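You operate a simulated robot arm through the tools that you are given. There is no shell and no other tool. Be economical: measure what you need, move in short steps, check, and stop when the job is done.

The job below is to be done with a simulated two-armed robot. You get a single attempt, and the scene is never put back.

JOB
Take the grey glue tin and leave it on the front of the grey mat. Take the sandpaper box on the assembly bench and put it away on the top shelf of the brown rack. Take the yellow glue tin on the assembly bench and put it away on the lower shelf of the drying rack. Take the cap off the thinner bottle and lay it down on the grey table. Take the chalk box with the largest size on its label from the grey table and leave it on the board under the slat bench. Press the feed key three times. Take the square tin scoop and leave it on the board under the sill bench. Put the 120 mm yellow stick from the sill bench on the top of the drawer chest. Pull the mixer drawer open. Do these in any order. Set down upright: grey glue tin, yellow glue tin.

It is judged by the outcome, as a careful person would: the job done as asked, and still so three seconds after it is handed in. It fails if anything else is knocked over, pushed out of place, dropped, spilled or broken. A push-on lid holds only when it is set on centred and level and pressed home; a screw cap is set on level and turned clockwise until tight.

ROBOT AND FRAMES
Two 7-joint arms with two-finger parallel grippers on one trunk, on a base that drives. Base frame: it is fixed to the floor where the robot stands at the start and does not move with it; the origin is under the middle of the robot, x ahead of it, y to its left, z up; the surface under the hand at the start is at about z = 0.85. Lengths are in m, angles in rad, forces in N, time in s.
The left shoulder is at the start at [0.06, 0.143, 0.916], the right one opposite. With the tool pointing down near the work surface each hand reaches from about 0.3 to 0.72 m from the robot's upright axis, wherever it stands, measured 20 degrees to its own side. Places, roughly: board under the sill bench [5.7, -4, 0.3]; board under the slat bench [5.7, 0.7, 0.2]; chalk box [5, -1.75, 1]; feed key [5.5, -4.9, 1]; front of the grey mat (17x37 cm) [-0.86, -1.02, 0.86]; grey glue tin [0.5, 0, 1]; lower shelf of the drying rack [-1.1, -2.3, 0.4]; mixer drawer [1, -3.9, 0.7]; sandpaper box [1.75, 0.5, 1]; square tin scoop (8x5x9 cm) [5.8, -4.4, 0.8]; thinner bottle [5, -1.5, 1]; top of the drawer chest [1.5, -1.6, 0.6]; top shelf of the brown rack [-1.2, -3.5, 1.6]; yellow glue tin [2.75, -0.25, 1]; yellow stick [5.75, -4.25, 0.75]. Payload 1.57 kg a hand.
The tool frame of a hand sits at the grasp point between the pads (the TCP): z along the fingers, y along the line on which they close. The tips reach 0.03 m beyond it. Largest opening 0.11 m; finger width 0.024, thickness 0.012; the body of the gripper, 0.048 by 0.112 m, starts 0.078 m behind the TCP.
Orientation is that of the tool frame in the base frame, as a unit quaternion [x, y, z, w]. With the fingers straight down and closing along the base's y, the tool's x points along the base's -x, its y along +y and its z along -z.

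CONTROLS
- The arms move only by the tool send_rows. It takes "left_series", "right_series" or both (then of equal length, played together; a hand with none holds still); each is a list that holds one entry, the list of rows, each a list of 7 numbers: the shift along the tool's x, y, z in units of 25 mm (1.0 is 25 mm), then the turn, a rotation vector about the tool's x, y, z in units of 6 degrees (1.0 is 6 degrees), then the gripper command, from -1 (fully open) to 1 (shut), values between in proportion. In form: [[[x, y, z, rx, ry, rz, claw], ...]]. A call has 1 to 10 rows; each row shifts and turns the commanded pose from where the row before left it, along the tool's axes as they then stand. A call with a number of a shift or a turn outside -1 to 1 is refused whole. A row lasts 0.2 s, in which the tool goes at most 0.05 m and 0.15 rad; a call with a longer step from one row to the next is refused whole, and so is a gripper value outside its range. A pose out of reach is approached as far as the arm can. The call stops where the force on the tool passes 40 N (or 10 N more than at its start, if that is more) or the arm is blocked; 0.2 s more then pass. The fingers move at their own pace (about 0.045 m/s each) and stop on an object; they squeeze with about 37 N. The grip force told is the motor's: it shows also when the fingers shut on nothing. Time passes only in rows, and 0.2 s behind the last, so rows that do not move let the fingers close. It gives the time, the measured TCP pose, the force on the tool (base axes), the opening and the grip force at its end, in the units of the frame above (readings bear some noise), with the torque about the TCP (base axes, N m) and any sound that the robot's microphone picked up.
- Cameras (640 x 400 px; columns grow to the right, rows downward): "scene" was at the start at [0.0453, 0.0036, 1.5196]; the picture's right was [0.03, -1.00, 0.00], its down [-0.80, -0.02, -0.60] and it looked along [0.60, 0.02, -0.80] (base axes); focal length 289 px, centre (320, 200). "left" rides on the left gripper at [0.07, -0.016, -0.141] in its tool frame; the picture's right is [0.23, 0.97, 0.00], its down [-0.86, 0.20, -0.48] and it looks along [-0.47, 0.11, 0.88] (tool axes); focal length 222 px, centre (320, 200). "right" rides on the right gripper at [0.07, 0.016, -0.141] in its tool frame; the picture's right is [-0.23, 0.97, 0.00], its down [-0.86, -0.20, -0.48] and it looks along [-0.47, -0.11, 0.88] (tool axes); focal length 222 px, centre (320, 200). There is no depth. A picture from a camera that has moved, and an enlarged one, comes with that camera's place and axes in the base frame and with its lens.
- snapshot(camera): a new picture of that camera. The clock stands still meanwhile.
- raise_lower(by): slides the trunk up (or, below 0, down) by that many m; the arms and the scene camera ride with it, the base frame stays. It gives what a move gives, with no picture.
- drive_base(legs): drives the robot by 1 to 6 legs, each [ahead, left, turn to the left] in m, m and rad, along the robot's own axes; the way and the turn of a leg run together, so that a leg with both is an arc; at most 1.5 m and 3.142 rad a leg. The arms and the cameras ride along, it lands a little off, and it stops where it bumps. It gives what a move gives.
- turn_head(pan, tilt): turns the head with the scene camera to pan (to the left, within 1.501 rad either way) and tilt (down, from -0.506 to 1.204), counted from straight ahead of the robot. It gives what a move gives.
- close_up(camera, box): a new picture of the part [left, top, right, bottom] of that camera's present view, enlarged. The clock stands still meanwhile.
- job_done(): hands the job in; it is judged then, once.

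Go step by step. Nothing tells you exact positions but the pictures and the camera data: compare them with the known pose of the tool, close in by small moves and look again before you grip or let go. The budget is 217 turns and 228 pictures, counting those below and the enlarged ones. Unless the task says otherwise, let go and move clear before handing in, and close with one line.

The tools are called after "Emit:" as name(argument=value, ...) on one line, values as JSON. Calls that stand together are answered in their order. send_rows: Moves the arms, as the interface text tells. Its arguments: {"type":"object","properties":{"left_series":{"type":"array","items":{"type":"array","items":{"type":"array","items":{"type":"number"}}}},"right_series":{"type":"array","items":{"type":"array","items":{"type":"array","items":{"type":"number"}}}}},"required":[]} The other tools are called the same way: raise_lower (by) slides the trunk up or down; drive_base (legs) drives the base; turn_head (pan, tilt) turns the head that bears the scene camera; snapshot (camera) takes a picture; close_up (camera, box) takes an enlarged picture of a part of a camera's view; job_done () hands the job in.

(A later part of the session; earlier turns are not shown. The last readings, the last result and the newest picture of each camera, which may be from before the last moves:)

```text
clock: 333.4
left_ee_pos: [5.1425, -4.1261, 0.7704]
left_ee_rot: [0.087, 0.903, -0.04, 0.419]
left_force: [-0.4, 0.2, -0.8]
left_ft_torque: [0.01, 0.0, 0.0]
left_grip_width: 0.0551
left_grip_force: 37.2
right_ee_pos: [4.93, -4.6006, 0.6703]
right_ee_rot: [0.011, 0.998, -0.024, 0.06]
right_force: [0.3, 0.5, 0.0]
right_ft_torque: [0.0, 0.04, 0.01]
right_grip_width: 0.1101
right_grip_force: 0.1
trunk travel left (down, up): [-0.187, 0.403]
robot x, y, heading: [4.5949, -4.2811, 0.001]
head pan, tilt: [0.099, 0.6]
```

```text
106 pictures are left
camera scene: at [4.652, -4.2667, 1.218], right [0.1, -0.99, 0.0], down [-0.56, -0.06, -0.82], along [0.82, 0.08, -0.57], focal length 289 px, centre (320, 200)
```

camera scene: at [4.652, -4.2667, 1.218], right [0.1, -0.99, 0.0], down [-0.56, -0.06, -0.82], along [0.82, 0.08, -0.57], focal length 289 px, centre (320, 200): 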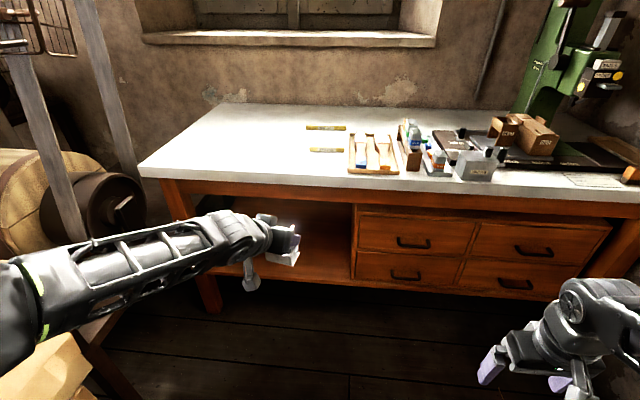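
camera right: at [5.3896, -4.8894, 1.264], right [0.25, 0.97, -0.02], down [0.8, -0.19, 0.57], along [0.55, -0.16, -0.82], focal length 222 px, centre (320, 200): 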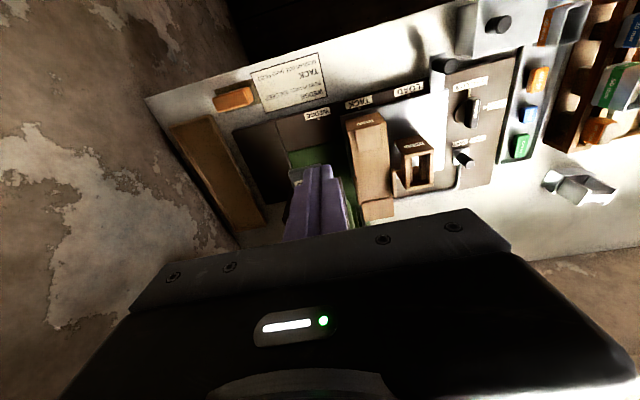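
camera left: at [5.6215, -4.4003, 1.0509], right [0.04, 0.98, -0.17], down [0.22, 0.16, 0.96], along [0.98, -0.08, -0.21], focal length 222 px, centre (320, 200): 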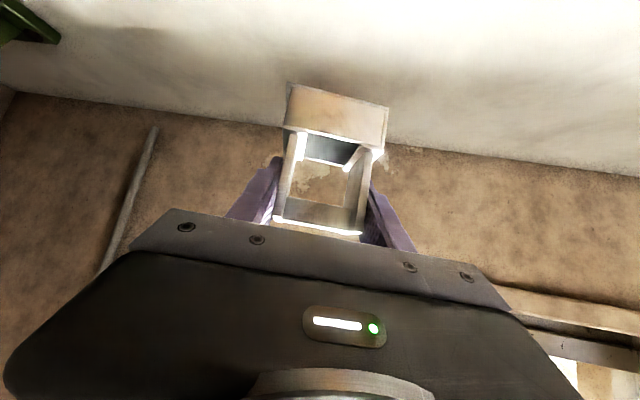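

Emit:
turn_head(pan=1.1, tilt=0.9)

Emit:
snapshot(camera="scene")

```text
clock: 334.6
left_ee_pos: [5.1433, -4.1253, 0.7699]
left_ee_rot: [0.086, 0.902, -0.04, 0.42]
left_force: [0.6, -0.7, -1.5]
left_ft_torque: [0.02, -0.02, 0.02]
left_grip_width: 0.0553
left_grip_force: 36.3
right_ee_pos: [4.9292, -4.6007, 0.6721]
right_ee_rot: [0.011, 0.998, -0.024, 0.06]
right_force: [0.1, 0.4, 0.5]
right_ft_torque: [-0.01, 0.02, 0.01]
right_grip_width: 0.11
right_grip_force: 0.1
trunk travel left (down, up): [-0.187, 0.403]
robot x, y, heading: [4.5926, -4.2774, 0.001]
head pan, tilt: [1.1, 0.901]
```

```text
105 pictures are left
camera scene: at [4.5983, -4.2083, 1.1933], right [0.89, -0.45, 0.0], down [-0.35, -0.7, -0.62], along [0.28, 0.55, -0.78], focal length 289 px, centre (320, 200)
```

scene: 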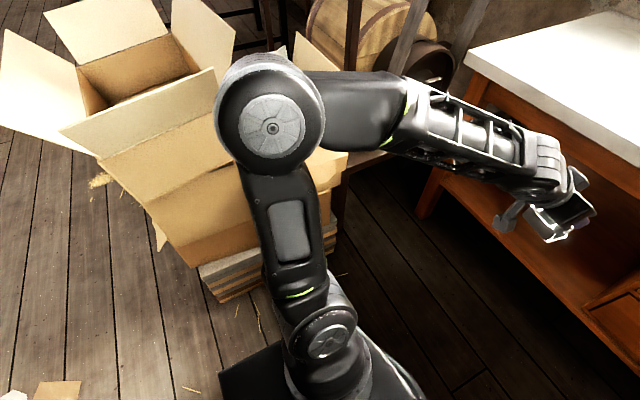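

The left elbow is close to the cartons, so I'll shift right and forward first, then lower, and approach at a slight angle.

Emit:
drive_base(legs=[[0, -0.2, 0], [0.1, 0, 0]])

Emit:
raise_lower(by=-0.18)

Emit:
send_rows(left_series=[[[0.766, 0, 0.643, 0, 0, 0, 1], [0.766, 0, 0.643, 0, 0, 0, 1], [0.766, 0, 0.643, 0, 0, 0, 1], [0.766, 0, 0.643, 0, 0, 0, 1], [0.766, 0, 0.643, 0, 0, 0, 1], [0.766, 0, 0.643, 0, 0, 0, 1]]])

Emit:
snapshot(camera="scene")

```text
clock: 337.0
left_ee_pos: [5.2433, -4.3244, 0.7709]
left_ee_rot: [0.085, 0.902, -0.04, 0.421]
left_force: [0.2, -0.4, -1.4]
left_ft_torque: [-0.02, -0.01, -0.02]
left_grip_width: 0.0552
left_grip_force: 37.2
right_ee_pos: [5.0316, -4.7994, 0.6711]
right_ee_rot: [0.01, 0.998, -0.024, 0.06]
right_force: [-1.1, 0.2, -0.4]
right_ft_torque: [0.01, 0.01, 0.0]
right_grip_width: 0.1098
right_grip_force: 0.1
trunk travel left (down, up): [-0.187, 0.403]
robot x, y, heading: [4.6945, -4.4774, 0.006]
head pan, tilt: [1.1, 0.901]
```

```text
clock: 339.0
left_ee_pos: [5.2436, -4.3253, 0.5905]
left_ee_rot: [0.085, 0.903, -0.04, 0.42]
left_force: [0.1, 0.2, -1.5]
left_ft_torque: [0.01, 0.01, 0.01]
left_grip_width: 0.0552
left_grip_force: 37.0
right_ee_pos: [5.0327, -4.7998, 0.4928]
right_ee_rot: [0.01, 0.998, -0.024, 0.06]
right_force: [0.5, 0.3, 0.3]
right_ft_torque: [0.01, 0.0, 0.0]
right_grip_width: 0.11
right_grip_force: 0.1
trunk travel left (down, up): [-0.007, 0.583]
robot x, y, heading: [4.6937, -4.4767, -0.0]
head pan, tilt: [1.1, 0.901]
```

```text
clock: 340.4
left_ee_pos: [5.2429, -4.3262, 0.4401]
left_ee_rot: [0.086, 0.902, -0.041, 0.421]
left_force: [0.0, -0.1, 0.1]
left_ft_torque: [0.0, 0.03, 0.03]
left_grip_width: 0.0553
left_grip_force: 37.0
right_ee_pos: [5.031, -4.7993, 0.4918]
right_ee_rot: [0.01, 0.998, -0.024, 0.059]
right_force: [0.2, -0.1, 0.0]
right_ft_torque: [0.03, 0.01, 0.0]
right_grip_width: 0.1099
right_grip_force: 0.1
trunk travel left (down, up): [-0.007, 0.583]
robot x, y, heading: [4.6919, -4.4749, 0.009]
head pan, tilt: [1.1, 0.901]
```

```text
104 pictures are left
camera scene: at [4.6989, -4.4078, 1.0133], right [0.89, -0.45, 0.0], down [-0.35, -0.7, -0.62], along [0.28, 0.55, -0.78], focal length 289 px, centre (320, 200)
```

scene: 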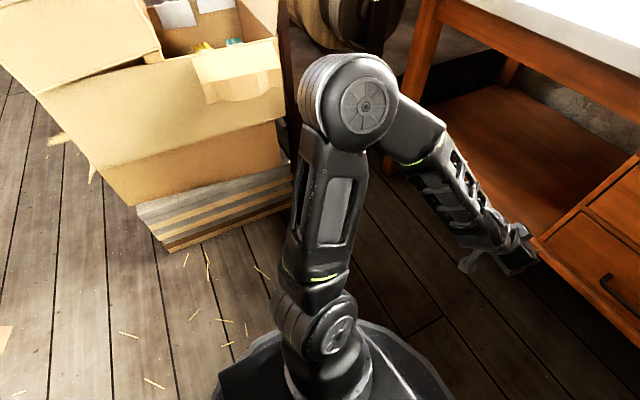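

Emit:
drive_base(legs=[[0.08, 0.2, 0]])

Emit:
turn_head(pan=0.35, tilt=0.7)

Emit:
snapshot(camera="scene")

Emit:
snapshot(camera="left")

```text
clock: 342.0
left_ee_pos: [5.321, -4.1263, 0.4399]
left_ee_rot: [0.086, 0.902, -0.041, 0.421]
left_force: [0.4, -0.1, -1.2]
left_ft_torque: [-0.04, -0.02, 0.04]
left_grip_width: 0.0555
left_grip_force: 37.2
right_ee_pos: [5.1097, -4.5997, 0.4915]
right_ee_rot: [0.011, 0.998, -0.024, 0.06]
right_force: [-0.2, -0.7, 0.6]
right_ft_torque: [0.01, 0.03, -0.02]
right_grip_width: 0.11
right_grip_force: 0.0
trunk travel left (down, up): [-0.007, 0.583]
robot x, y, heading: [4.7684, -4.2766, 0.002]
head pan, tilt: [1.1, 0.901]
```

```text
clock: 343.1
left_ee_pos: [5.3226, -4.1255, 0.4398]
left_ee_rot: [0.086, 0.902, -0.041, 0.42]
left_force: [-0.2, 0.0, -0.5]
left_ft_torque: [-0.01, 0.01, -0.03]
left_grip_width: 0.0555
left_grip_force: 36.9
right_ee_pos: [5.1087, -4.5992, 0.491]
right_ee_rot: [0.01, 0.998, -0.025, 0.06]
right_force: [0.2, -0.2, -0.3]
right_ft_torque: [0.0, -0.01, -0.01]
right_grip_width: 0.1101
right_grip_force: 0.1
trunk travel left (down, up): [-0.007, 0.583]
robot x, y, heading: [4.7727, -4.2737, -0.001]
head pan, tilt: [0.351, 0.7]
```

```text
103 pictures are left
camera scene: at [4.8228, -4.2455, 1.0294], right [0.35, -0.94, 0.0], down [-0.6, -0.22, -0.76], along [0.72, 0.27, -0.64], focal length 289 px, centre (320, 200)
```

scene: 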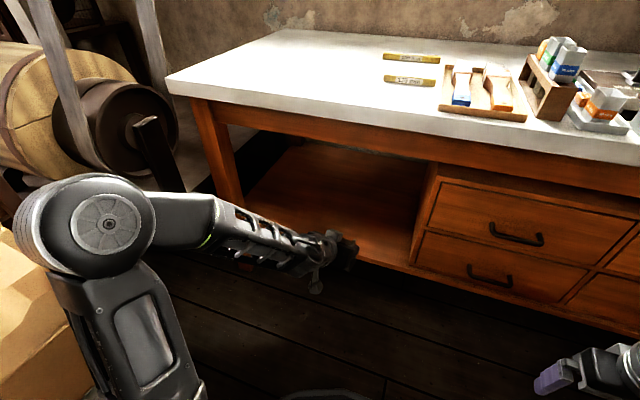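

```text
102 pictures are left
camera left: at [5.1687, -4.1141, 0.4781], right [0.04, 0.98, -0.17], down [0.22, 0.16, 0.96], along [0.98, -0.08, -0.21], focal length 222 px, centre (320, 200)
```

left: 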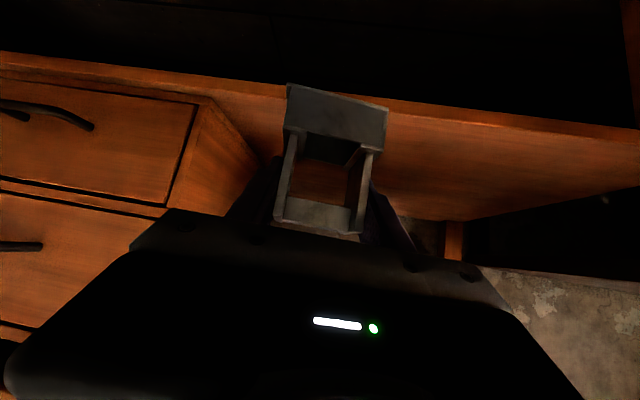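

The board under the bench is clear. Driving in 0.2 m.

Emit:
drive_base(legs=[[0.2, 0, 0]])

Emit:
snapshot(camera="left")

Emit:
snapshot(camera="scene")

```text
clock: 344.7
left_ee_pos: [5.5226, -4.1257, 0.4403]
left_ee_rot: [0.086, 0.902, -0.04, 0.421]
left_force: [-0.3, 0.0, -1.4]
left_ft_torque: [0.01, -0.01, -0.01]
left_grip_width: 0.0554
left_grip_force: 37.0
right_ee_pos: [5.3099, -4.5996, 0.4907]
right_ee_rot: [0.011, 0.998, -0.024, 0.06]
right_force: [-0.5, -0.3, 0.2]
right_ft_torque: [-0.01, -0.01, 0.0]
right_grip_width: 0.11
right_grip_force: 0.1
trunk travel left (down, up): [-0.007, 0.583]
robot x, y, heading: [4.9736, -4.2757, 0.005]
head pan, tilt: [0.351, 0.7]
```

```text
101 pictures are left
camera left: at [5.3688, -4.1135, 0.4781], right [0.04, 0.98, -0.17], down [0.22, 0.16, 0.96], along [0.98, -0.08, -0.21], focal length 222 px, centre (320, 200)
```

left: 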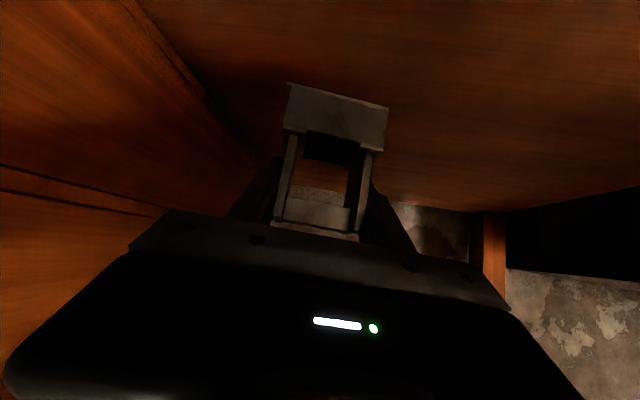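

```text
100 pictures are left
camera scene: at [5.0229, -4.2449, 1.0294], right [0.35, -0.94, 0.0], down [-0.6, -0.22, -0.76], along [0.72, 0.27, -0.64], focal length 289 px, centre (320, 200)
```

scene: 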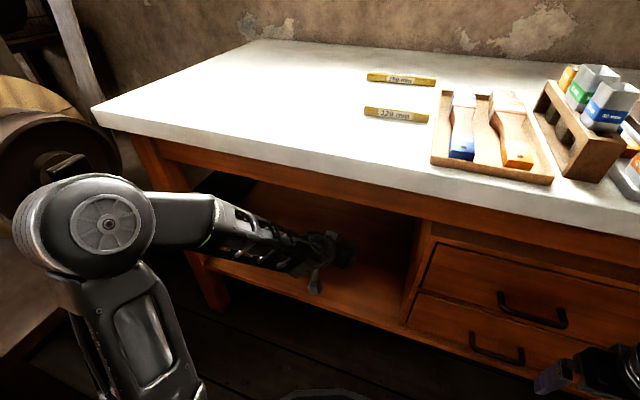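

Emit:
send_rows(left_series=[[[0.23, 0.1, 0.87, 0, 0, 0, 1], [0.23, 0.1, 0.87, 0, 0, 0, 1], [0.23, 0.1, 0.87, 0, 0, 0, 1]]])

Emit:
send_rows(left_series=[[[0.08, 0, 0.065, 0, 0, 0, 1], [0.08, 0, 0.065, 0, 0, 0, 1], [0, 0, 0, 0, 0, 0, 1]]])

Emit:
send_rows(left_series=[[[0.08, 0, 0.065, 0, 0, 0, 1], [0.08, 0, 0.065, 0, 0, 0, 1], [0, 0, 0, 0, 0, 0, 1]]])

Emit:
snapshot(camera="left")

```text
clock: 345.5
left_ee_pos: [5.5615, -4.126, 0.3837]
left_ee_rot: [0.086, 0.902, -0.04, 0.422]
left_force: [0.0, 0.0, -0.6]
left_ft_torque: [-0.02, -0.02, -0.03]
left_grip_width: 0.0555
left_grip_force: 37.3
right_ee_pos: [5.3081, -4.5993, 0.4918]
right_ee_rot: [0.01, 0.998, -0.024, 0.06]
right_force: [-0.7, -1.1, 0.1]
right_ft_torque: [-0.02, -0.01, -0.01]
right_grip_width: 0.1098
right_grip_force: 0.1
trunk travel left (down, up): [-0.007, 0.583]
robot x, y, heading: [4.9709, -4.2779, -0.002]
head pan, tilt: [0.351, 0.7]
```

```text
clock: 346.3
left_ee_pos: [5.5607, -4.1262, 0.38]
left_ee_rot: [0.086, 0.902, -0.039, 0.42]
left_force: [-1.7, 0.6, -1.5]
left_ft_torque: [-0.01, 0.03, -0.01]
left_grip_width: 0.0554
left_grip_force: 37.1
right_ee_pos: [5.309, -4.5987, 0.4914]
right_ee_rot: [0.011, 0.998, -0.023, 0.06]
right_force: [-0.3, 0.5, 0.5]
right_ft_torque: [0.0, 0.04, -0.04]
right_grip_width: 0.1099
right_grip_force: 0.1
trunk travel left (down, up): [-0.007, 0.583]
robot x, y, heading: [4.9705, -4.276, 0.005]
head pan, tilt: [0.351, 0.7]
```

```text
clock: 347.1
left_ee_pos: [5.5611, -4.1261, 0.3744]
left_ee_rot: [0.087, 0.902, -0.041, 0.421]
left_force: [-0.4, 0.0, -0.4]
left_ft_torque: [-0.02, 0.01, 0.02]
left_grip_width: 0.0549
left_grip_force: 37.1
right_ee_pos: [5.31, -4.5986, 0.492]
right_ee_rot: [0.012, 0.998, -0.024, 0.06]
right_force: [0.3, -0.1, -0.7]
right_ft_torque: [0.01, -0.02, -0.03]
right_grip_width: 0.1099
right_grip_force: 0.1
trunk travel left (down, up): [-0.007, 0.583]
robot x, y, heading: [4.9716, -4.2739, 0.002]
head pan, tilt: [0.351, 0.7]
```

```text
99 pictures are left
camera left: at [5.4086, -4.1136, 0.4126], right [0.04, 0.98, -0.17], down [0.22, 0.16, 0.96], along [0.98, -0.08, -0.21], focal length 222 px, centre (320, 200)
```

left: 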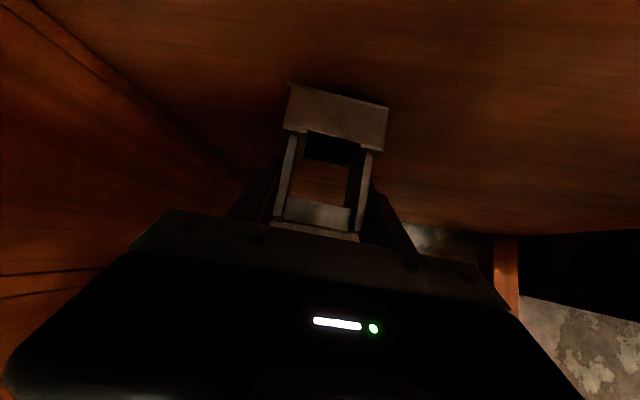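

Emit:
send_rows(left_series=[[[0.1, 0, 0.08, 0, 0, 0, 1], [0.1, 0, 0.08, 0, 0, 0, 1], [0, 0, 0, 0, 0, 0, 1]]])

Emit:
send_rows(left_series=[[[0.1, 0, 0.08, 0, 0, 0, 1], [0.1, 0, 0.08, 0, 0, 0, 1], [0, 0, 0, 0, 0, 0, 1]]])

Emit:
send_rows(left_series=[[[0.1, 0, 0.08, 0, 0, 0, 1], [0.1, 0, 0.08, 0, 0, 0, 1], [0, 0, 0, 0, 0, 0, 1]]])

Emit:
snapshot(camera="left")

```text
clock: 347.9
left_ee_pos: [5.5622, -4.1251, 0.3684]
left_ee_rot: [0.086, 0.902, -0.041, 0.42]
left_force: [0.2, 0.4, 0.3]
left_ft_torque: [0.01, -0.01, 0.0]
left_grip_width: 0.0552
left_grip_force: 36.7
right_ee_pos: [5.3087, -4.599, 0.4913]
right_ee_rot: [0.012, 0.998, -0.024, 0.06]
right_force: [-0.1, 0.1, 0.4]
right_ft_torque: [0.0, -0.01, -0.01]
right_grip_width: 0.1103
right_grip_force: 0.2
trunk travel left (down, up): [-0.007, 0.583]
robot x, y, heading: [4.9735, -4.2743, -0.001]
head pan, tilt: [0.351, 0.7]
```

```text
clock: 348.7
left_ee_pos: [5.56, -4.1259, 0.3616]
left_ee_rot: [0.086, 0.902, -0.04, 0.421]
left_force: [0.2, 0.2, -1.4]
left_ft_torque: [0.02, 0.0, 0.04]
left_grip_width: 0.0554
left_grip_force: 36.8
right_ee_pos: [5.3102, -4.5988, 0.4923]
right_ee_rot: [0.011, 0.998, -0.025, 0.061]
right_force: [0.3, 0.0, -1.1]
right_ft_torque: [-0.06, 0.0, 0.0]
right_grip_width: 0.11
right_grip_force: 0.1
trunk travel left (down, up): [-0.007, 0.583]
robot x, y, heading: [4.9731, -4.2757, 0.008]
head pan, tilt: [0.351, 0.7]
```

```text
clock: 349.5
left_ee_pos: [5.5613, -4.1264, 0.3613]
left_ee_rot: [0.087, 0.9, -0.039, 0.425]
left_force: [-2.0, 4.4, 40.4]
left_ft_torque: [-0.6, 0.11, -0.06]
left_grip_width: 0.0554
left_grip_force: 37.4
right_ee_pos: [5.3082, -4.5993, 0.4929]
right_ee_rot: [0.011, 0.998, -0.024, 0.062]
right_force: [0.1, 0.4, 1.0]
right_ft_torque: [-0.01, 0.02, -0.01]
right_grip_width: 0.11
right_grip_force: 0.1
trunk travel left (down, up): [-0.007, 0.583]
robot x, y, heading: [4.9718, -4.278, 0.002]
head pan, tilt: [0.351, 0.7]
```

```text
98 pictures are left
camera left: at [5.4086, -4.1141, 0.3971], right [0.04, 0.98, -0.17], down [0.21, 0.16, 0.97], along [0.98, -0.08, -0.2], focal length 222 px, centre (320, 200)
```

left: 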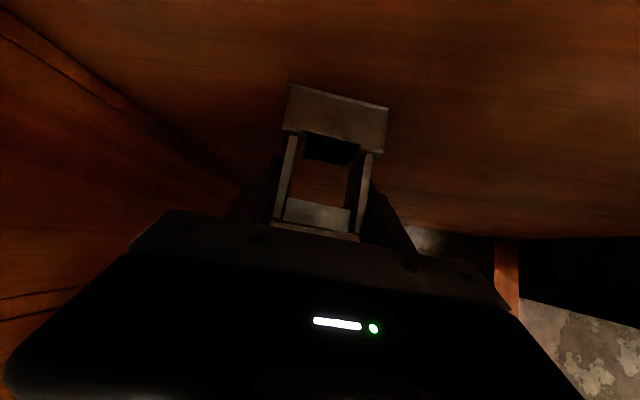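

Contact. Easing up, opening moderately, and withdrawing along the fingers.

Emit:
send_rows(left_series=[[[-0.12, 0, -0.1, 0, 0, 0, 1], [0, 0, 0, 0, 0, 0, 0.2], [0, 0, 0, 0, 0, 0, -0.4], [0, 0, 0, 0, 0, 0, -0.5], [0, 0, -0.5, 0, 0, 0, -0.5], [0, 0, -0.9, 0, 0, 0, -0.5], [0, 0, -0.9, 0, 0, 0, -0.5], [0, 0, -0.9, 0, 0, 0, -0.5]]])

Emit:
snapshot(camera="left")

```text
clock: 351.3
left_ee_pos: [5.5009, -4.1141, 0.4099]
left_ee_rot: [0.087, 0.902, -0.04, 0.421]
left_force: [0.0, -0.2, -0.1]
left_ft_torque: [0.0, 0.03, 0.02]
left_grip_width: 0.0824
left_grip_force: 0.1
right_ee_pos: [5.3098, -4.5979, 0.4903]
right_ee_rot: [0.011, 0.998, -0.024, 0.06]
right_force: [0.8, -0.4, 0.4]
right_ft_torque: [0.02, 0.01, -0.01]
right_grip_width: 0.1099
right_grip_force: 0.1
trunk travel left (down, up): [-0.007, 0.583]
robot x, y, heading: [4.9701, -4.2808, 0.004]
head pan, tilt: [0.351, 0.7]
```

```text
97 pictures are left
camera left: at [5.3473, -4.1015, 0.4483], right [0.04, 0.98, -0.17], down [0.22, 0.16, 0.96], along [0.98, -0.08, -0.21], focal length 222 px, centre (320, 200)
```

left: 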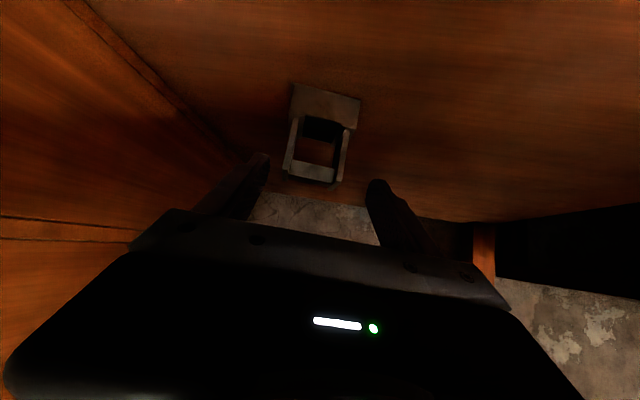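

The scoop stands on the board. Backing out and raising the trunk for the stick.

Emit:
drive_base(legs=[[-0.2, -0.08, 0]])

Emit:
raise_lower(by=0.4)

Emit:
raise_lower(by=0.15)

Emit:
send_rows(left_series=[[[0, 0, 0, 0, 1, 0, 0.2], [0, 0, 0, 0, 1, 0, 0.2], [0, 0, 0, 0, 1, 0, 0.2], [0, 0, 0, 0, 1, 0, 0.2], [0, 0, 0, 0, 1, 0, 0.2], [0, 0, 0, 0, 1, 0, 0.2], [0, 0, 0, 0, 1, 0, 0.2], [0, 0, 0, 0, 1, 0, 0.2], [0, 0, 0, 0, 0.3, 0, 0.2]]])

```text
clock: 353.0
left_ee_pos: [5.3018, -4.1945, 0.4097]
left_ee_rot: [0.086, 0.902, -0.04, 0.421]
left_force: [0.0, -0.5, 0.1]
left_ft_torque: [0.01, -0.02, 0.02]
left_grip_width: 0.0826
left_grip_force: 0.1
right_ee_pos: [5.1115, -4.6799, 0.4923]
right_ee_rot: [0.012, 0.998, -0.024, 0.06]
right_force: [0.2, 0.2, 0.2]
right_ft_torque: [0.01, 0.02, -0.01]
right_grip_width: 0.1098
right_grip_force: 0.0
trunk travel left (down, up): [-0.007, 0.583]
robot x, y, heading: [4.7748, -4.3534, 0.001]
head pan, tilt: [0.351, 0.7]
```

```text
clock: 356.8
left_ee_pos: [5.3026, -4.1952, 0.811]
left_ee_rot: [0.086, 0.902, -0.041, 0.421]
left_force: [-0.2, -0.1, -0.1]
left_ft_torque: [-0.01, -0.01, -0.02]
left_grip_width: 0.0828
left_grip_force: 0.1
right_ee_pos: [5.1108, -4.6804, 0.8906]
right_ee_rot: [0.011, 0.998, -0.024, 0.06]
right_force: [-0.9, -0.4, -0.9]
right_ft_torque: [-0.02, 0.02, -0.01]
right_grip_width: 0.1101
right_grip_force: 0.0
trunk travel left (down, up): [-0.407, 0.183]
robot x, y, heading: [4.7752, -4.3574, 0.004]
head pan, tilt: [0.351, 0.7]
```

```text
clock: 358.6
left_ee_pos: [5.3016, -4.1949, 0.9594]
left_ee_rot: [0.086, 0.902, -0.04, 0.421]
left_force: [1.2, 0.5, 0.2]
left_ft_torque: [0.01, 0.03, 0.0]
left_grip_width: 0.0825
left_grip_force: 0.1
right_ee_pos: [5.1111, -4.6799, 1.0413]
right_ee_rot: [0.011, 0.998, -0.024, 0.06]
right_force: [-0.6, -0.2, 0.3]
right_ft_torque: [-0.01, 0.01, -0.04]
right_grip_width: 0.1102
right_grip_force: 0.1
trunk travel left (down, up): [-0.557, 0.033]
robot x, y, heading: [4.7738, -4.3584, 0.004]
head pan, tilt: [0.351, 0.7]
```

```text
clock: 360.6
left_ee_pos: [5.3032, -4.1949, 0.9604]
left_ee_rot: [0.096, 0.995, 0.0, 0.001]
left_force: [-0.2, 0.3, -0.1]
left_ft_torque: [-0.01, 0.01, 0.0]
left_grip_width: 0.0439
left_grip_force: 0.1
right_ee_pos: [5.1115, -4.68, 1.0415]
right_ee_rot: [0.011, 0.998, -0.024, 0.06]
right_force: [1.0, -0.5, -0.6]
right_ft_torque: [-0.01, 0.0, -0.01]
right_grip_width: 0.11
right_grip_force: 0.0
trunk travel left (down, up): [-0.557, 0.033]
robot x, y, heading: [4.7718, -4.3572, 0.004]
head pan, tilt: [0.351, 0.7]
```

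Emit:
send_rows(left_series=[[[0, 0, 0, 0, 0, 1, 0.1], [0, 0, 0, 0, 0, 1, 0.1], [0, 0, 0, 0, 0, 1, 0.1], [0, 0, 0, 0, 0, 1, 0.1], [0, 0, 0, 0, 0, 1, 0.1], [0, 0, 0, 0, 0, 1, 0.1], [0, 0, 0, 0, 0, 1, 0.1], [0, 0, 0, 0, 0, 1, 0.1], [0, 0, 0, 0, 0, 1, 0.1], [0, 0, 0, 0, 0, 1, 0.1]]])

Emit:
send_rows(left_series=[[[0, 0, 0, 0, 0, 1, 0.1], [0, 0, 0, 0, 0, 1, 0.1], [0, 0, 0, 0, 0, 1, 0.1], [0, 0, 0, 0, 0, 0.2, 0.1]]])

Emit:
drive_base(legs=[[0.2, 0, 0]])

Emit:
turn_head(pan=0.2, tilt=0.85)

Emit:
snapshot(camera="scene")

Emit:
snapshot(camera="left")

```text
clock: 362.8
left_ee_pos: [5.3036, -4.1944, 0.9599]
left_ee_rot: [0.581, 0.814, 0.001, 0.002]
left_force: [0.9, 0.1, -0.3]
left_ft_torque: [0.0, -0.02, 0.01]
left_grip_width: 0.0493
left_grip_force: 0.0
right_ee_pos: [5.111, -4.6796, 1.0412]
right_ee_rot: [0.011, 0.998, -0.024, 0.06]
right_force: [-0.1, -0.4, -0.3]
right_ft_torque: [0.04, 0.03, -0.01]
right_grip_width: 0.1099
right_grip_force: 0.1
trunk travel left (down, up): [-0.557, 0.033]
robot x, y, heading: [4.7754, -4.353, 0.005]
head pan, tilt: [0.351, 0.7]
```

```text
clock: 363.8
left_ee_pos: [5.3022, -4.1952, 0.9604]
left_ee_rot: [0.708, 0.706, 0.001, 0.001]
left_force: [0.1, 0.2, 1.2]
left_ft_torque: [-0.02, -0.03, 0.0]
left_grip_width: 0.0498
left_grip_force: 0.0
right_ee_pos: [5.1109, -4.68, 1.0412]
right_ee_rot: [0.01, 0.998, -0.024, 0.06]
right_force: [-0.6, -0.2, -0.2]
right_ft_torque: [0.01, 0.02, 0.0]
right_grip_width: 0.11
right_grip_force: 0.1
trunk travel left (down, up): [-0.557, 0.033]
robot x, y, heading: [4.7686, -4.3568, 0.002]
head pan, tilt: [0.351, 0.7]
```

```text
clock: 365.4
left_ee_pos: [5.5014, -4.1941, 0.9601]
left_ee_rot: [0.708, 0.706, 0.001, 0.002]
left_force: [0.6, -0.2, -0.6]
left_ft_torque: [-0.03, 0.01, -0.01]
left_grip_width: 0.0495
left_grip_force: 0.1
right_ee_pos: [5.3108, -4.6785, 1.0414]
right_ee_rot: [0.01, 0.998, -0.024, 0.061]
right_force: [0.1, 0.2, 0.3]
right_ft_torque: [-0.01, 0.06, -0.01]
right_grip_width: 0.1099
right_grip_force: 0.2
trunk travel left (down, up): [-0.557, 0.033]
robot x, y, heading: [4.9747, -4.3576, 0.005]
head pan, tilt: [0.351, 0.7]
```

```text
clock: 366.1
left_ee_pos: [5.5006, -4.1934, 0.9604]
left_ee_rot: [0.707, 0.707, 0.0, 0.001]
left_force: [0.6, 0.4, 0.0]
left_ft_torque: [0.02, -0.03, 0.03]
left_grip_width: 0.0496
left_grip_force: 0.1
right_ee_pos: [5.3092, -4.6783, 1.0417]
right_ee_rot: [0.01, 0.998, -0.024, 0.061]
right_force: [0.3, -0.2, 0.5]
right_ft_torque: [0.01, 0.0, 0.0]
right_grip_width: 0.1101
right_grip_force: 0.1
trunk travel left (down, up): [-0.557, 0.033]
robot x, y, heading: [4.9731, -4.3553, 0.006]
head pan, tilt: [0.201, 0.85]
```

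```text
96 pictures are left
camera scene: at [5.0196, -4.3389, 1.5672], right [0.2, -0.98, 0.0], down [-0.74, -0.15, -0.66], along [0.65, 0.13, -0.75], focal length 289 px, centre (320, 200)
```

scene: 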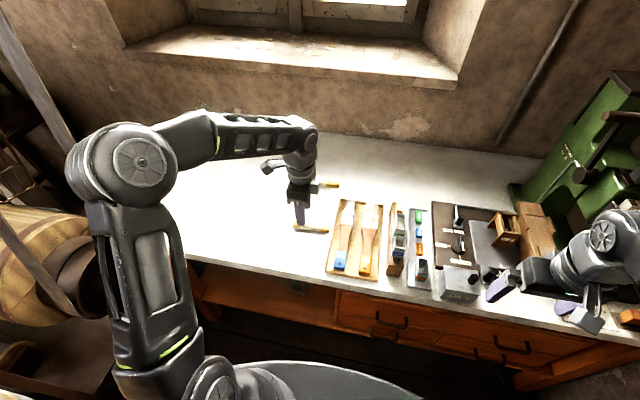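

```text
95 pictures are left
camera left: at [5.4842, -4.125, 1.1024], right [0.97, 0.23, 0.0], down [0.2, -0.86, 0.48], along [0.11, -0.47, -0.88], focal length 222 px, centre (320, 200)
```

left: 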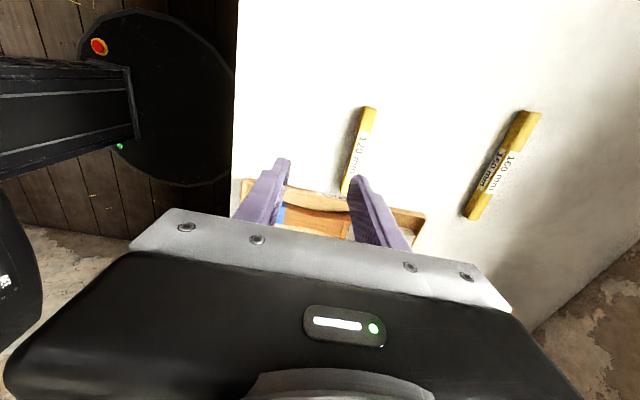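

The 120 mm stick's centre is about (5.556, -4.206). Moving over it and lowering partway.

Emit:
send_rows(left_series=[[[-0.1, 0.44, 0.8, 0, 0, 0, 0.1], [-0.1, 0.44, 0.8, 0, 0, 0, 0.1], [-0.1, 0.44, 0.8, 0, 0, 0, 0.1], [-0.1, 0.44, 0.8, 0, 0, 0, 0.1], [-0.1, 0.44, 0.8, 0, 0, 0, 0.1]]])

Emit:
snapshot(camera="left")

Emit:
close_up(camera="scene", box=[240, 150, 380, 250])

```text
clock: 367.3
left_ee_pos: [5.5556, -4.2061, 0.8608]
left_ee_rot: [0.707, 0.707, 0.002, 0.001]
left_force: [1.2, -0.9, -0.2]
left_ft_torque: [-0.02, 0.0, 0.02]
left_grip_width: 0.0497
left_grip_force: 0.1
right_ee_pos: [5.3108, -4.6778, 1.0418]
right_ee_rot: [0.011, 0.998, -0.024, 0.06]
right_force: [0.9, 0.3, 0.5]
right_ft_torque: [0.0, 0.03, -0.01]
right_grip_width: 0.11
right_grip_force: 0.0
trunk travel left (down, up): [-0.557, 0.033]
robot x, y, heading: [4.9725, -4.3533, 0.006]
head pan, tilt: [0.201, 0.85]
```

```text
94 pictures are left
camera left: at [5.5396, -4.137, 1.0019], right [0.97, 0.23, 0.0], down [0.2, -0.86, 0.48], along [0.11, -0.47, -0.88], focal length 222 px, centre (320, 200)
```

left: 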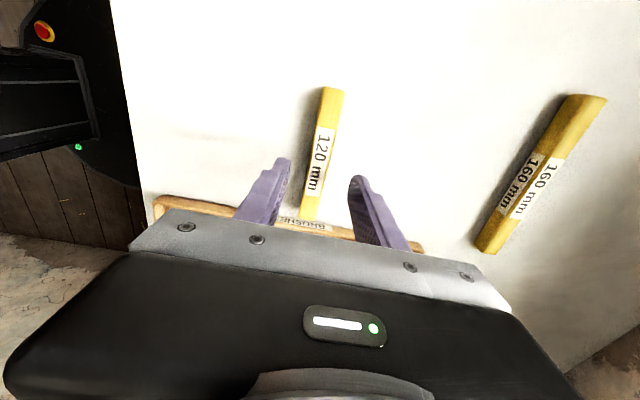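

```text
4.00 times, centred on (310, 200) of scene
camera zoom: at [5.0204, -4.3389, 1.5672], right [0.2, -0.98, 0.0], down [-0.74, -0.15, -0.66], along [0.65, 0.13, -0.75], focal length 1155 px, centre (360, 200)
```

zoom: 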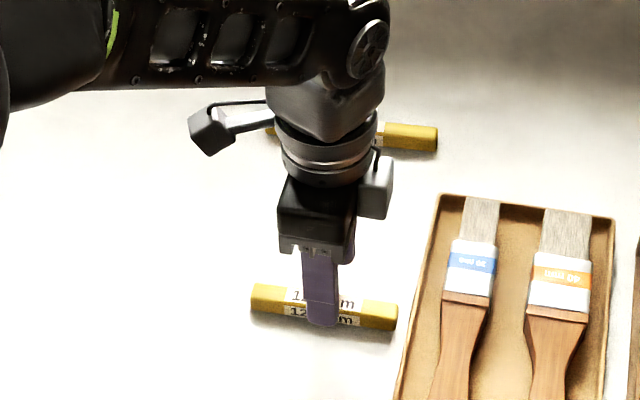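

Emit:
send_rows(left_series=[[[0, 0, 0.5, 0, 0, 0, 0.1], [0, 0, 0.5, 0, 0, 0, 0.1], [0, 0, 0.35, 0, 0, 0, 0.1], [0, 0, 0, 0, 0, 0, 0.1]]])

Emit:
snapshot(camera="left")

```text
clock: 368.3
left_ee_pos: [5.5572, -4.2061, 0.8299]
left_ee_rot: [0.708, 0.707, 0.002, 0.004]
left_force: [-0.9, 3.9, 28.3]
left_ft_torque: [0.15, 0.95, -0.1]
left_grip_width: 0.0506
left_grip_force: 0.4
right_ee_pos: [5.3076, -4.6789, 1.0431]
right_ee_rot: [0.011, 0.998, -0.025, 0.061]
right_force: [-0.3, 0.7, 0.5]
right_ft_torque: [0.02, 0.0, 0.04]
right_grip_width: 0.1104
right_grip_force: 0.1
trunk travel left (down, up): [-0.557, 0.033]
robot x, y, heading: [4.9742, -4.3557, 0.006]
head pan, tilt: [0.201, 0.85]
```

```text
92 pictures are left
camera left: at [5.5391, -4.1377, 0.9721], right [0.97, 0.23, 0.01], down [0.19, -0.86, 0.48], along [0.12, -0.47, -0.88], focal length 222 px, centre (320, 200)
```

left: 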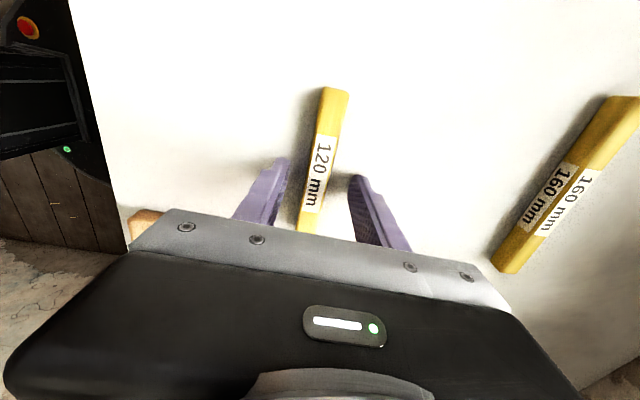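

The fingertips touch the table (z≈0.80). Up 3 mm and close.

Emit:
send_rows(left_series=[[[0, 0, -0.16, 0, 0, 0, 0.1], [0, 0, 0, 0, 0, 0, 1], [0, 0, 0, 0, 0, 0, 1], [0, 0, 0, 0, 0, 0, 1], [0, 0, -0.6, 0, 0, 0, 1], [0, 0, -0.8, 0, 0, 0, 1], [0, 0, -0.8, 0, 0, 0, 1], [0, 0, -0.8, 0, 0, 0, 1]]])

Emit:
snapshot(camera="left")

Emit:
snapshot(camera="scene")

```text
clock: 370.1
left_ee_pos: [5.5561, -4.2063, 0.9058]
left_ee_rot: [0.707, 0.707, 0.002, 0.002]
left_force: [0.9, 0.0, -0.6]
left_ft_torque: [0.01, 0.05, -0.02]
left_grip_width: 0.0165
left_grip_force: 32.0
right_ee_pos: [5.3097, -4.6793, 1.0423]
right_ee_rot: [0.011, 0.998, -0.024, 0.06]
right_force: [0.0, 1.3, -0.2]
right_ft_torque: [0.0, 0.0, 0.0]
right_grip_width: 0.1102
right_grip_force: 0.1
trunk travel left (down, up): [-0.557, 0.033]
robot x, y, heading: [4.9728, -4.3572, 0.007]
head pan, tilt: [0.201, 0.85]
```

```text
91 pictures are left
camera left: at [5.5399, -4.1376, 1.0483], right [0.97, 0.23, 0.0], down [0.2, -0.85, 0.48], along [0.11, -0.47, -0.88], focal length 222 px, centre (320, 200)
```

left: 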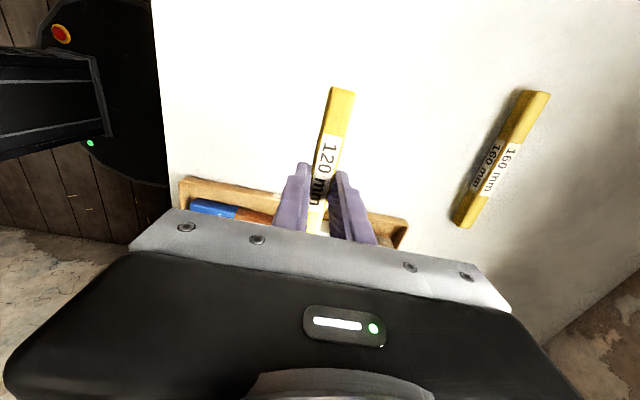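

```text
90 pictures are left
camera scene: at [5.0196, -4.339, 1.5671], right [0.2, -0.98, 0.0], down [-0.74, -0.15, -0.66], along [0.65, 0.13, -0.75], focal length 289 px, centre (320, 200)
```

scene: 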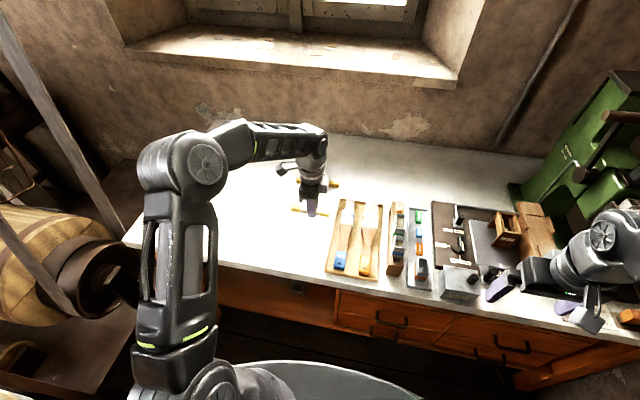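

Stick gripped. I'll raise fully, back away from the bench, and return through the gap by the cartons.

Emit:
raise_lower(by=0.033)

Emit:
drive_base(legs=[[-0.5, 0.02, 0], [-0.13, 0.16, 0], [0, 0, -0.78], [-1.45, 0, 0], [0, 0, 2.34]])

Emit:
turn_head(pan=-0.5, tilt=0.4)

Emit:
snapshot(camera="scene")

```text
clock: 370.8
left_ee_pos: [5.5564, -4.2067, 0.9387]
left_ee_rot: [0.708, 0.706, 0.001, 0.001]
left_force: [0.1, -0.3, -0.1]
left_ft_torque: [0.0, 0.01, -0.02]
left_grip_width: 0.0167
left_grip_force: 31.7
right_ee_pos: [5.3098, -4.6797, 1.0749]
right_ee_rot: [0.01, 0.998, -0.024, 0.061]
right_force: [-0.2, -0.1, 0.6]
right_ft_torque: [-0.03, -0.02, 0.03]
right_grip_width: 0.11
right_grip_force: 0.1
trunk travel left (down, up): [-0.59, 0.0]
robot x, y, heading: [4.9763, -4.3553, 0.002]
head pan, tilt: [0.201, 0.85]
```

```text
clock: 389.4
left_ee_pos: [3.1498, -2.5718, 0.938]
left_ee_rot: [0.009, 1.0, 0.001, 0.001]
left_force: [0.2, 0.3, 0.6]
left_ft_torque: [-0.01, 0.02, 0.01]
left_grip_width: 0.0167
left_grip_force: 31.8
right_ee_pos: [3.6177, -2.8268, 1.074]
right_ee_rot: [-0.692, 0.719, 0.026, 0.059]
right_force: [0.9, 0.3, 0.3]
right_ft_torque: [0.0, 0.0, 0.01]
right_grip_width: 0.11
right_grip_force: 0.3
trunk travel left (down, up): [-0.59, 0.0]
robot x, y, heading: [3.2847, -3.1591, 1.563]
head pan, tilt: [0.201, 0.85]
```

```text
clock: 390.5
left_ee_pos: [3.1489, -2.5713, 0.9385]
left_ee_rot: [0.009, 1.0, 0.002, 0.001]
left_force: [0.5, 0.0, -0.7]
left_ft_torque: [-0.01, 0.01, 0.0]
left_grip_width: 0.0164
left_grip_force: 32.5
right_ee_pos: [3.6171, -2.827, 1.074]
right_ee_rot: [-0.692, 0.719, 0.025, 0.06]
right_force: [-0.1, -0.4, 0.1]
right_ft_torque: [0.01, -0.01, -0.02]
right_grip_width: 0.1099
right_grip_force: 0.1
trunk travel left (down, up): [-0.59, 0.0]
robot x, y, heading: [3.2869, -3.1574, 1.559]
head pan, tilt: [-0.499, 0.4]
```

```text
89 pictures are left
camera scene: at [3.3349, -3.1067, 1.6392], right [0.87, -0.49, 0.0], down [-0.19, -0.34, -0.92], along [0.45, 0.8, -0.39], focal length 289 px, centre (320, 200)
```

scene: 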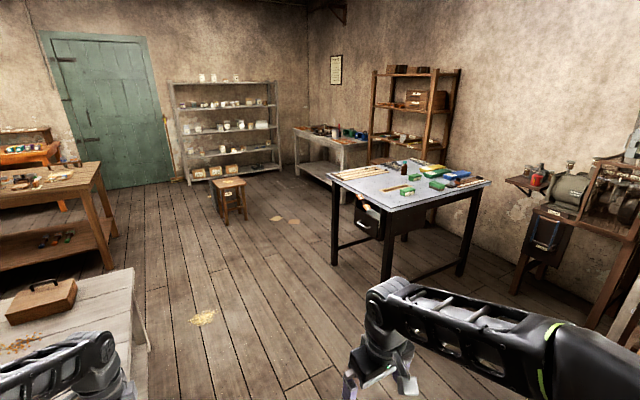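

Emit:
close_up(camera="scene", box=[320, 150, 500, 260])

```text
3.56 times, centred on (410, 205) of scene
camera zoom: at [3.3349, -3.1067, 1.6392], right [0.87, -0.49, 0.0], down [-0.19, -0.34, -0.92], along [0.45, 0.8, -0.39], focal length 1026 px, centre (0, 182)
```

zoom: 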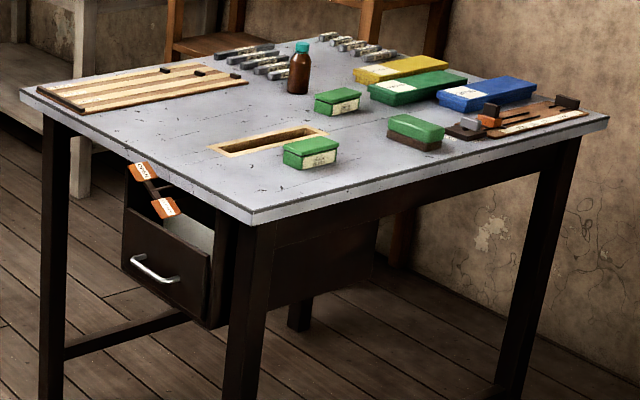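

The grey table spans x 4.57–5.65, y -1.85…-1.0, z≈0.85. The bottle (teal cap) is near (5.16, -1.36), with three green boxes nearer. I'll tuck the stick hand and drive to its south side.

Emit:
send_rows(left_series=[[[0.4, -0.87, -0.67, 0, 0, 0, 1], [0.4, -0.87, -0.67, 0, 0, 0, 1], [0.4, -0.87, -0.67, 0, 0, 0, 1], [0.4, -0.87, -0.67, 0, 0, 0, 1], [0.4, -0.87, -0.67, 0, 0, 0, 1], [0.4, -0.87, -0.67, 0, 0, 0, 1]]])

Emit:
drive_base(legs=[[0.75, 0, 0], [0, -0.9, 0], [0, -0.72, 0]])

Emit:
turn_head(pan=0, tilt=0.65)

Emit:
snapshot(camera="scene")

```text
clock: 391.9
left_ee_pos: [3.0865, -2.7041, 1.04]
left_ee_rot: [0.009, 1.0, 0.003, 0.0]
left_force: [0.4, 0.3, 0.3]
left_ft_torque: [0.02, -0.01, 0.01]
left_grip_width: 0.0165
left_grip_force: 31.8
right_ee_pos: [3.6178, -2.8274, 1.0743]
right_ee_rot: [-0.693, 0.718, 0.025, 0.06]
right_force: [0.1, 0.4, 0.1]
right_ft_torque: [0.01, 0.0, 0.01]
right_grip_width: 0.1102
right_grip_force: 0.0
trunk travel left (down, up): [-0.59, 0.0]
robot x, y, heading: [3.288, -3.1562, 1.559]
head pan, tilt: [-0.499, 0.4]
```

```text
clock: 403.9
left_ee_pos: [4.7158, -1.9525, 1.0391]
left_ee_rot: [0.003, 1.0, 0.002, 0.001]
left_force: [0.3, 0.4, -0.7]
left_ft_torque: [0.01, -0.02, -0.02]
left_grip_width: 0.0165
left_grip_force: 31.6
right_ee_pos: [5.2497, -2.0716, 1.0733]
right_ee_rot: [-0.696, 0.715, 0.026, 0.059]
right_force: [0.6, -0.6, -0.4]
right_ft_torque: [0.02, 0.04, -0.01]
right_grip_width: 0.1098
right_grip_force: 0.0
trunk travel left (down, up): [-0.59, 0.0]
robot x, y, heading: [4.9252, -2.4023, 1.57]
head pan, tilt: [-0.499, 0.4]
```

```text
clock: 404.8
left_ee_pos: [4.7159, -1.952, 1.039]
left_ee_rot: [0.003, 1.0, 0.001, 0.0]
left_force: [-0.5, 0.8, -0.6]
left_ft_torque: [0.01, -0.01, 0.0]
left_grip_width: 0.0167
left_grip_force: 32.3
right_ee_pos: [5.2479, -2.0703, 1.0732]
right_ee_rot: [-0.697, 0.715, 0.025, 0.059]
right_force: [0.6, -0.1, -0.2]
right_ft_torque: [0.02, 0.02, 0.02]
right_grip_width: 0.1101
right_grip_force: 0.0
trunk travel left (down, up): [-0.59, 0.0]
robot x, y, heading: [4.9227, -2.4076, 1.565]
head pan, tilt: [0.0, 0.649]
```

```text
87 pictures are left
camera scene: at [4.9253, -2.3484, 1.6168], right [1.0, 0.0, 0.0], down [0.0, -0.6, -0.8], along [0.0, 0.8, -0.6], focal length 289 px, centre (320, 200)
```

scene: 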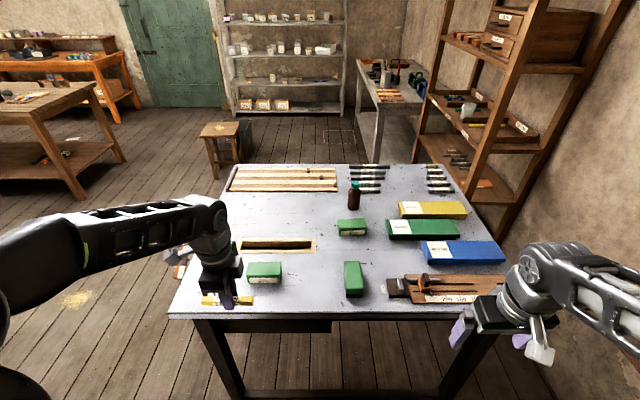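

Emit:
close_up(camera="scene", box=[230, 170, 390, 310])

Emit:
close_up(camera="scene", box=[380, 180, 520, 280])

```text
2.86 times, centred on (310, 240) of scene
camera zoom: at [4.9253, -2.3484, 1.6168], right [1.0, 0.0, 0.0], down [0.0, -0.6, -0.8], along [0.0, 0.8, -0.6], focal length 825 px, centre (349, 86)
```

zoom: 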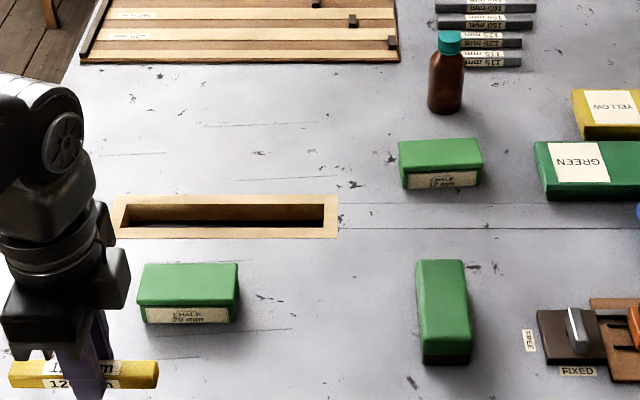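

```text
4.00 times, centred on (450, 230) of scene
camera zoom: at [4.9253, -2.3484, 1.6168], right [1.0, 0.0, 0.0], down [0.0, -0.6, -0.8], along [0.0, 0.8, -0.6], focal length 1155 px, centre (-200, 80)
```

zoom: 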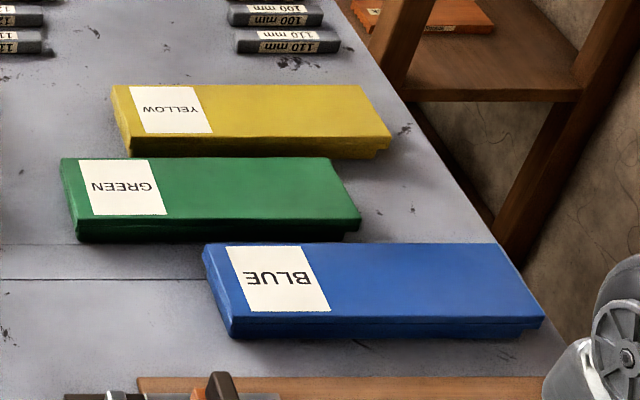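

Emit:
close_up(camera="scene", box=[330, 210, 375, 240])

Emit:
close_up(camera="scene", box=[240, 255, 295, 290])

Emit:
close_up(camera="scene", box=[325, 255, 375, 305])

```text
13.33 times, centred on (352, 225) of scene
camera zoom: at [4.9253, -2.3484, 1.6168], right [1.0, 0.0, 0.0], down [0.0, -0.6, -0.8], along [0.0, 0.8, -0.6], focal length 3849 px, centre (-113, -133)
```

zoom: 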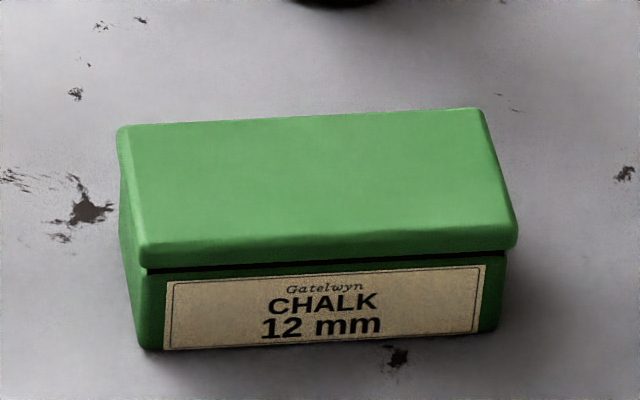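

```text
11.43 times, centred on (268, 272) of scene
camera zoom: at [4.9253, -2.3484, 1.6168], right [1.0, 0.0, 0.0], down [0.0, -0.6, -0.8], along [0.0, 0.8, -0.6], focal length 3299 px, centre (920, -629)
```

zoom: 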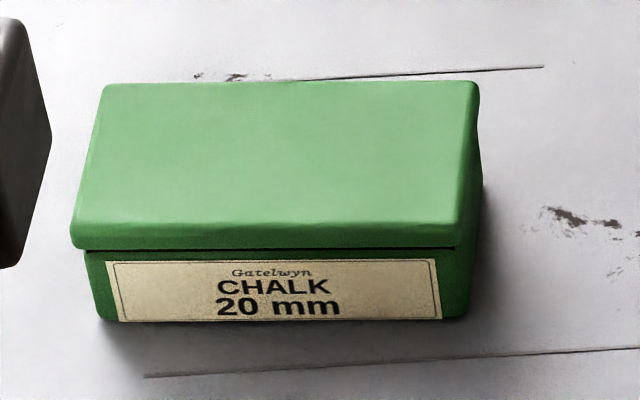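

```text
8.00 times, centred on (350, 280) of scene
camera zoom: at [4.9253, -2.3484, 1.6168], right [1.0, 0.0, 0.0], down [0.0, -0.6, -0.8], along [0.0, 0.8, -0.6], focal length 2309 px, centre (80, -440)
```

zoom: 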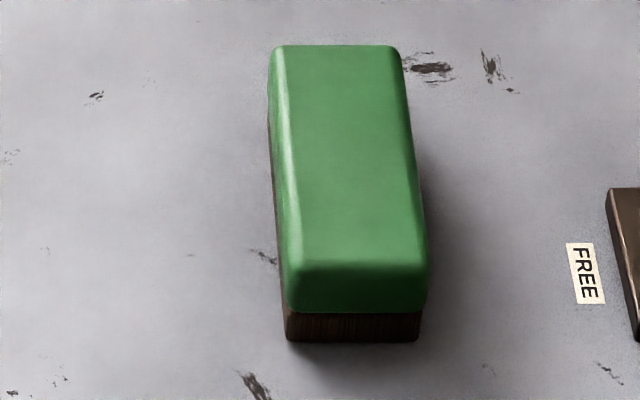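

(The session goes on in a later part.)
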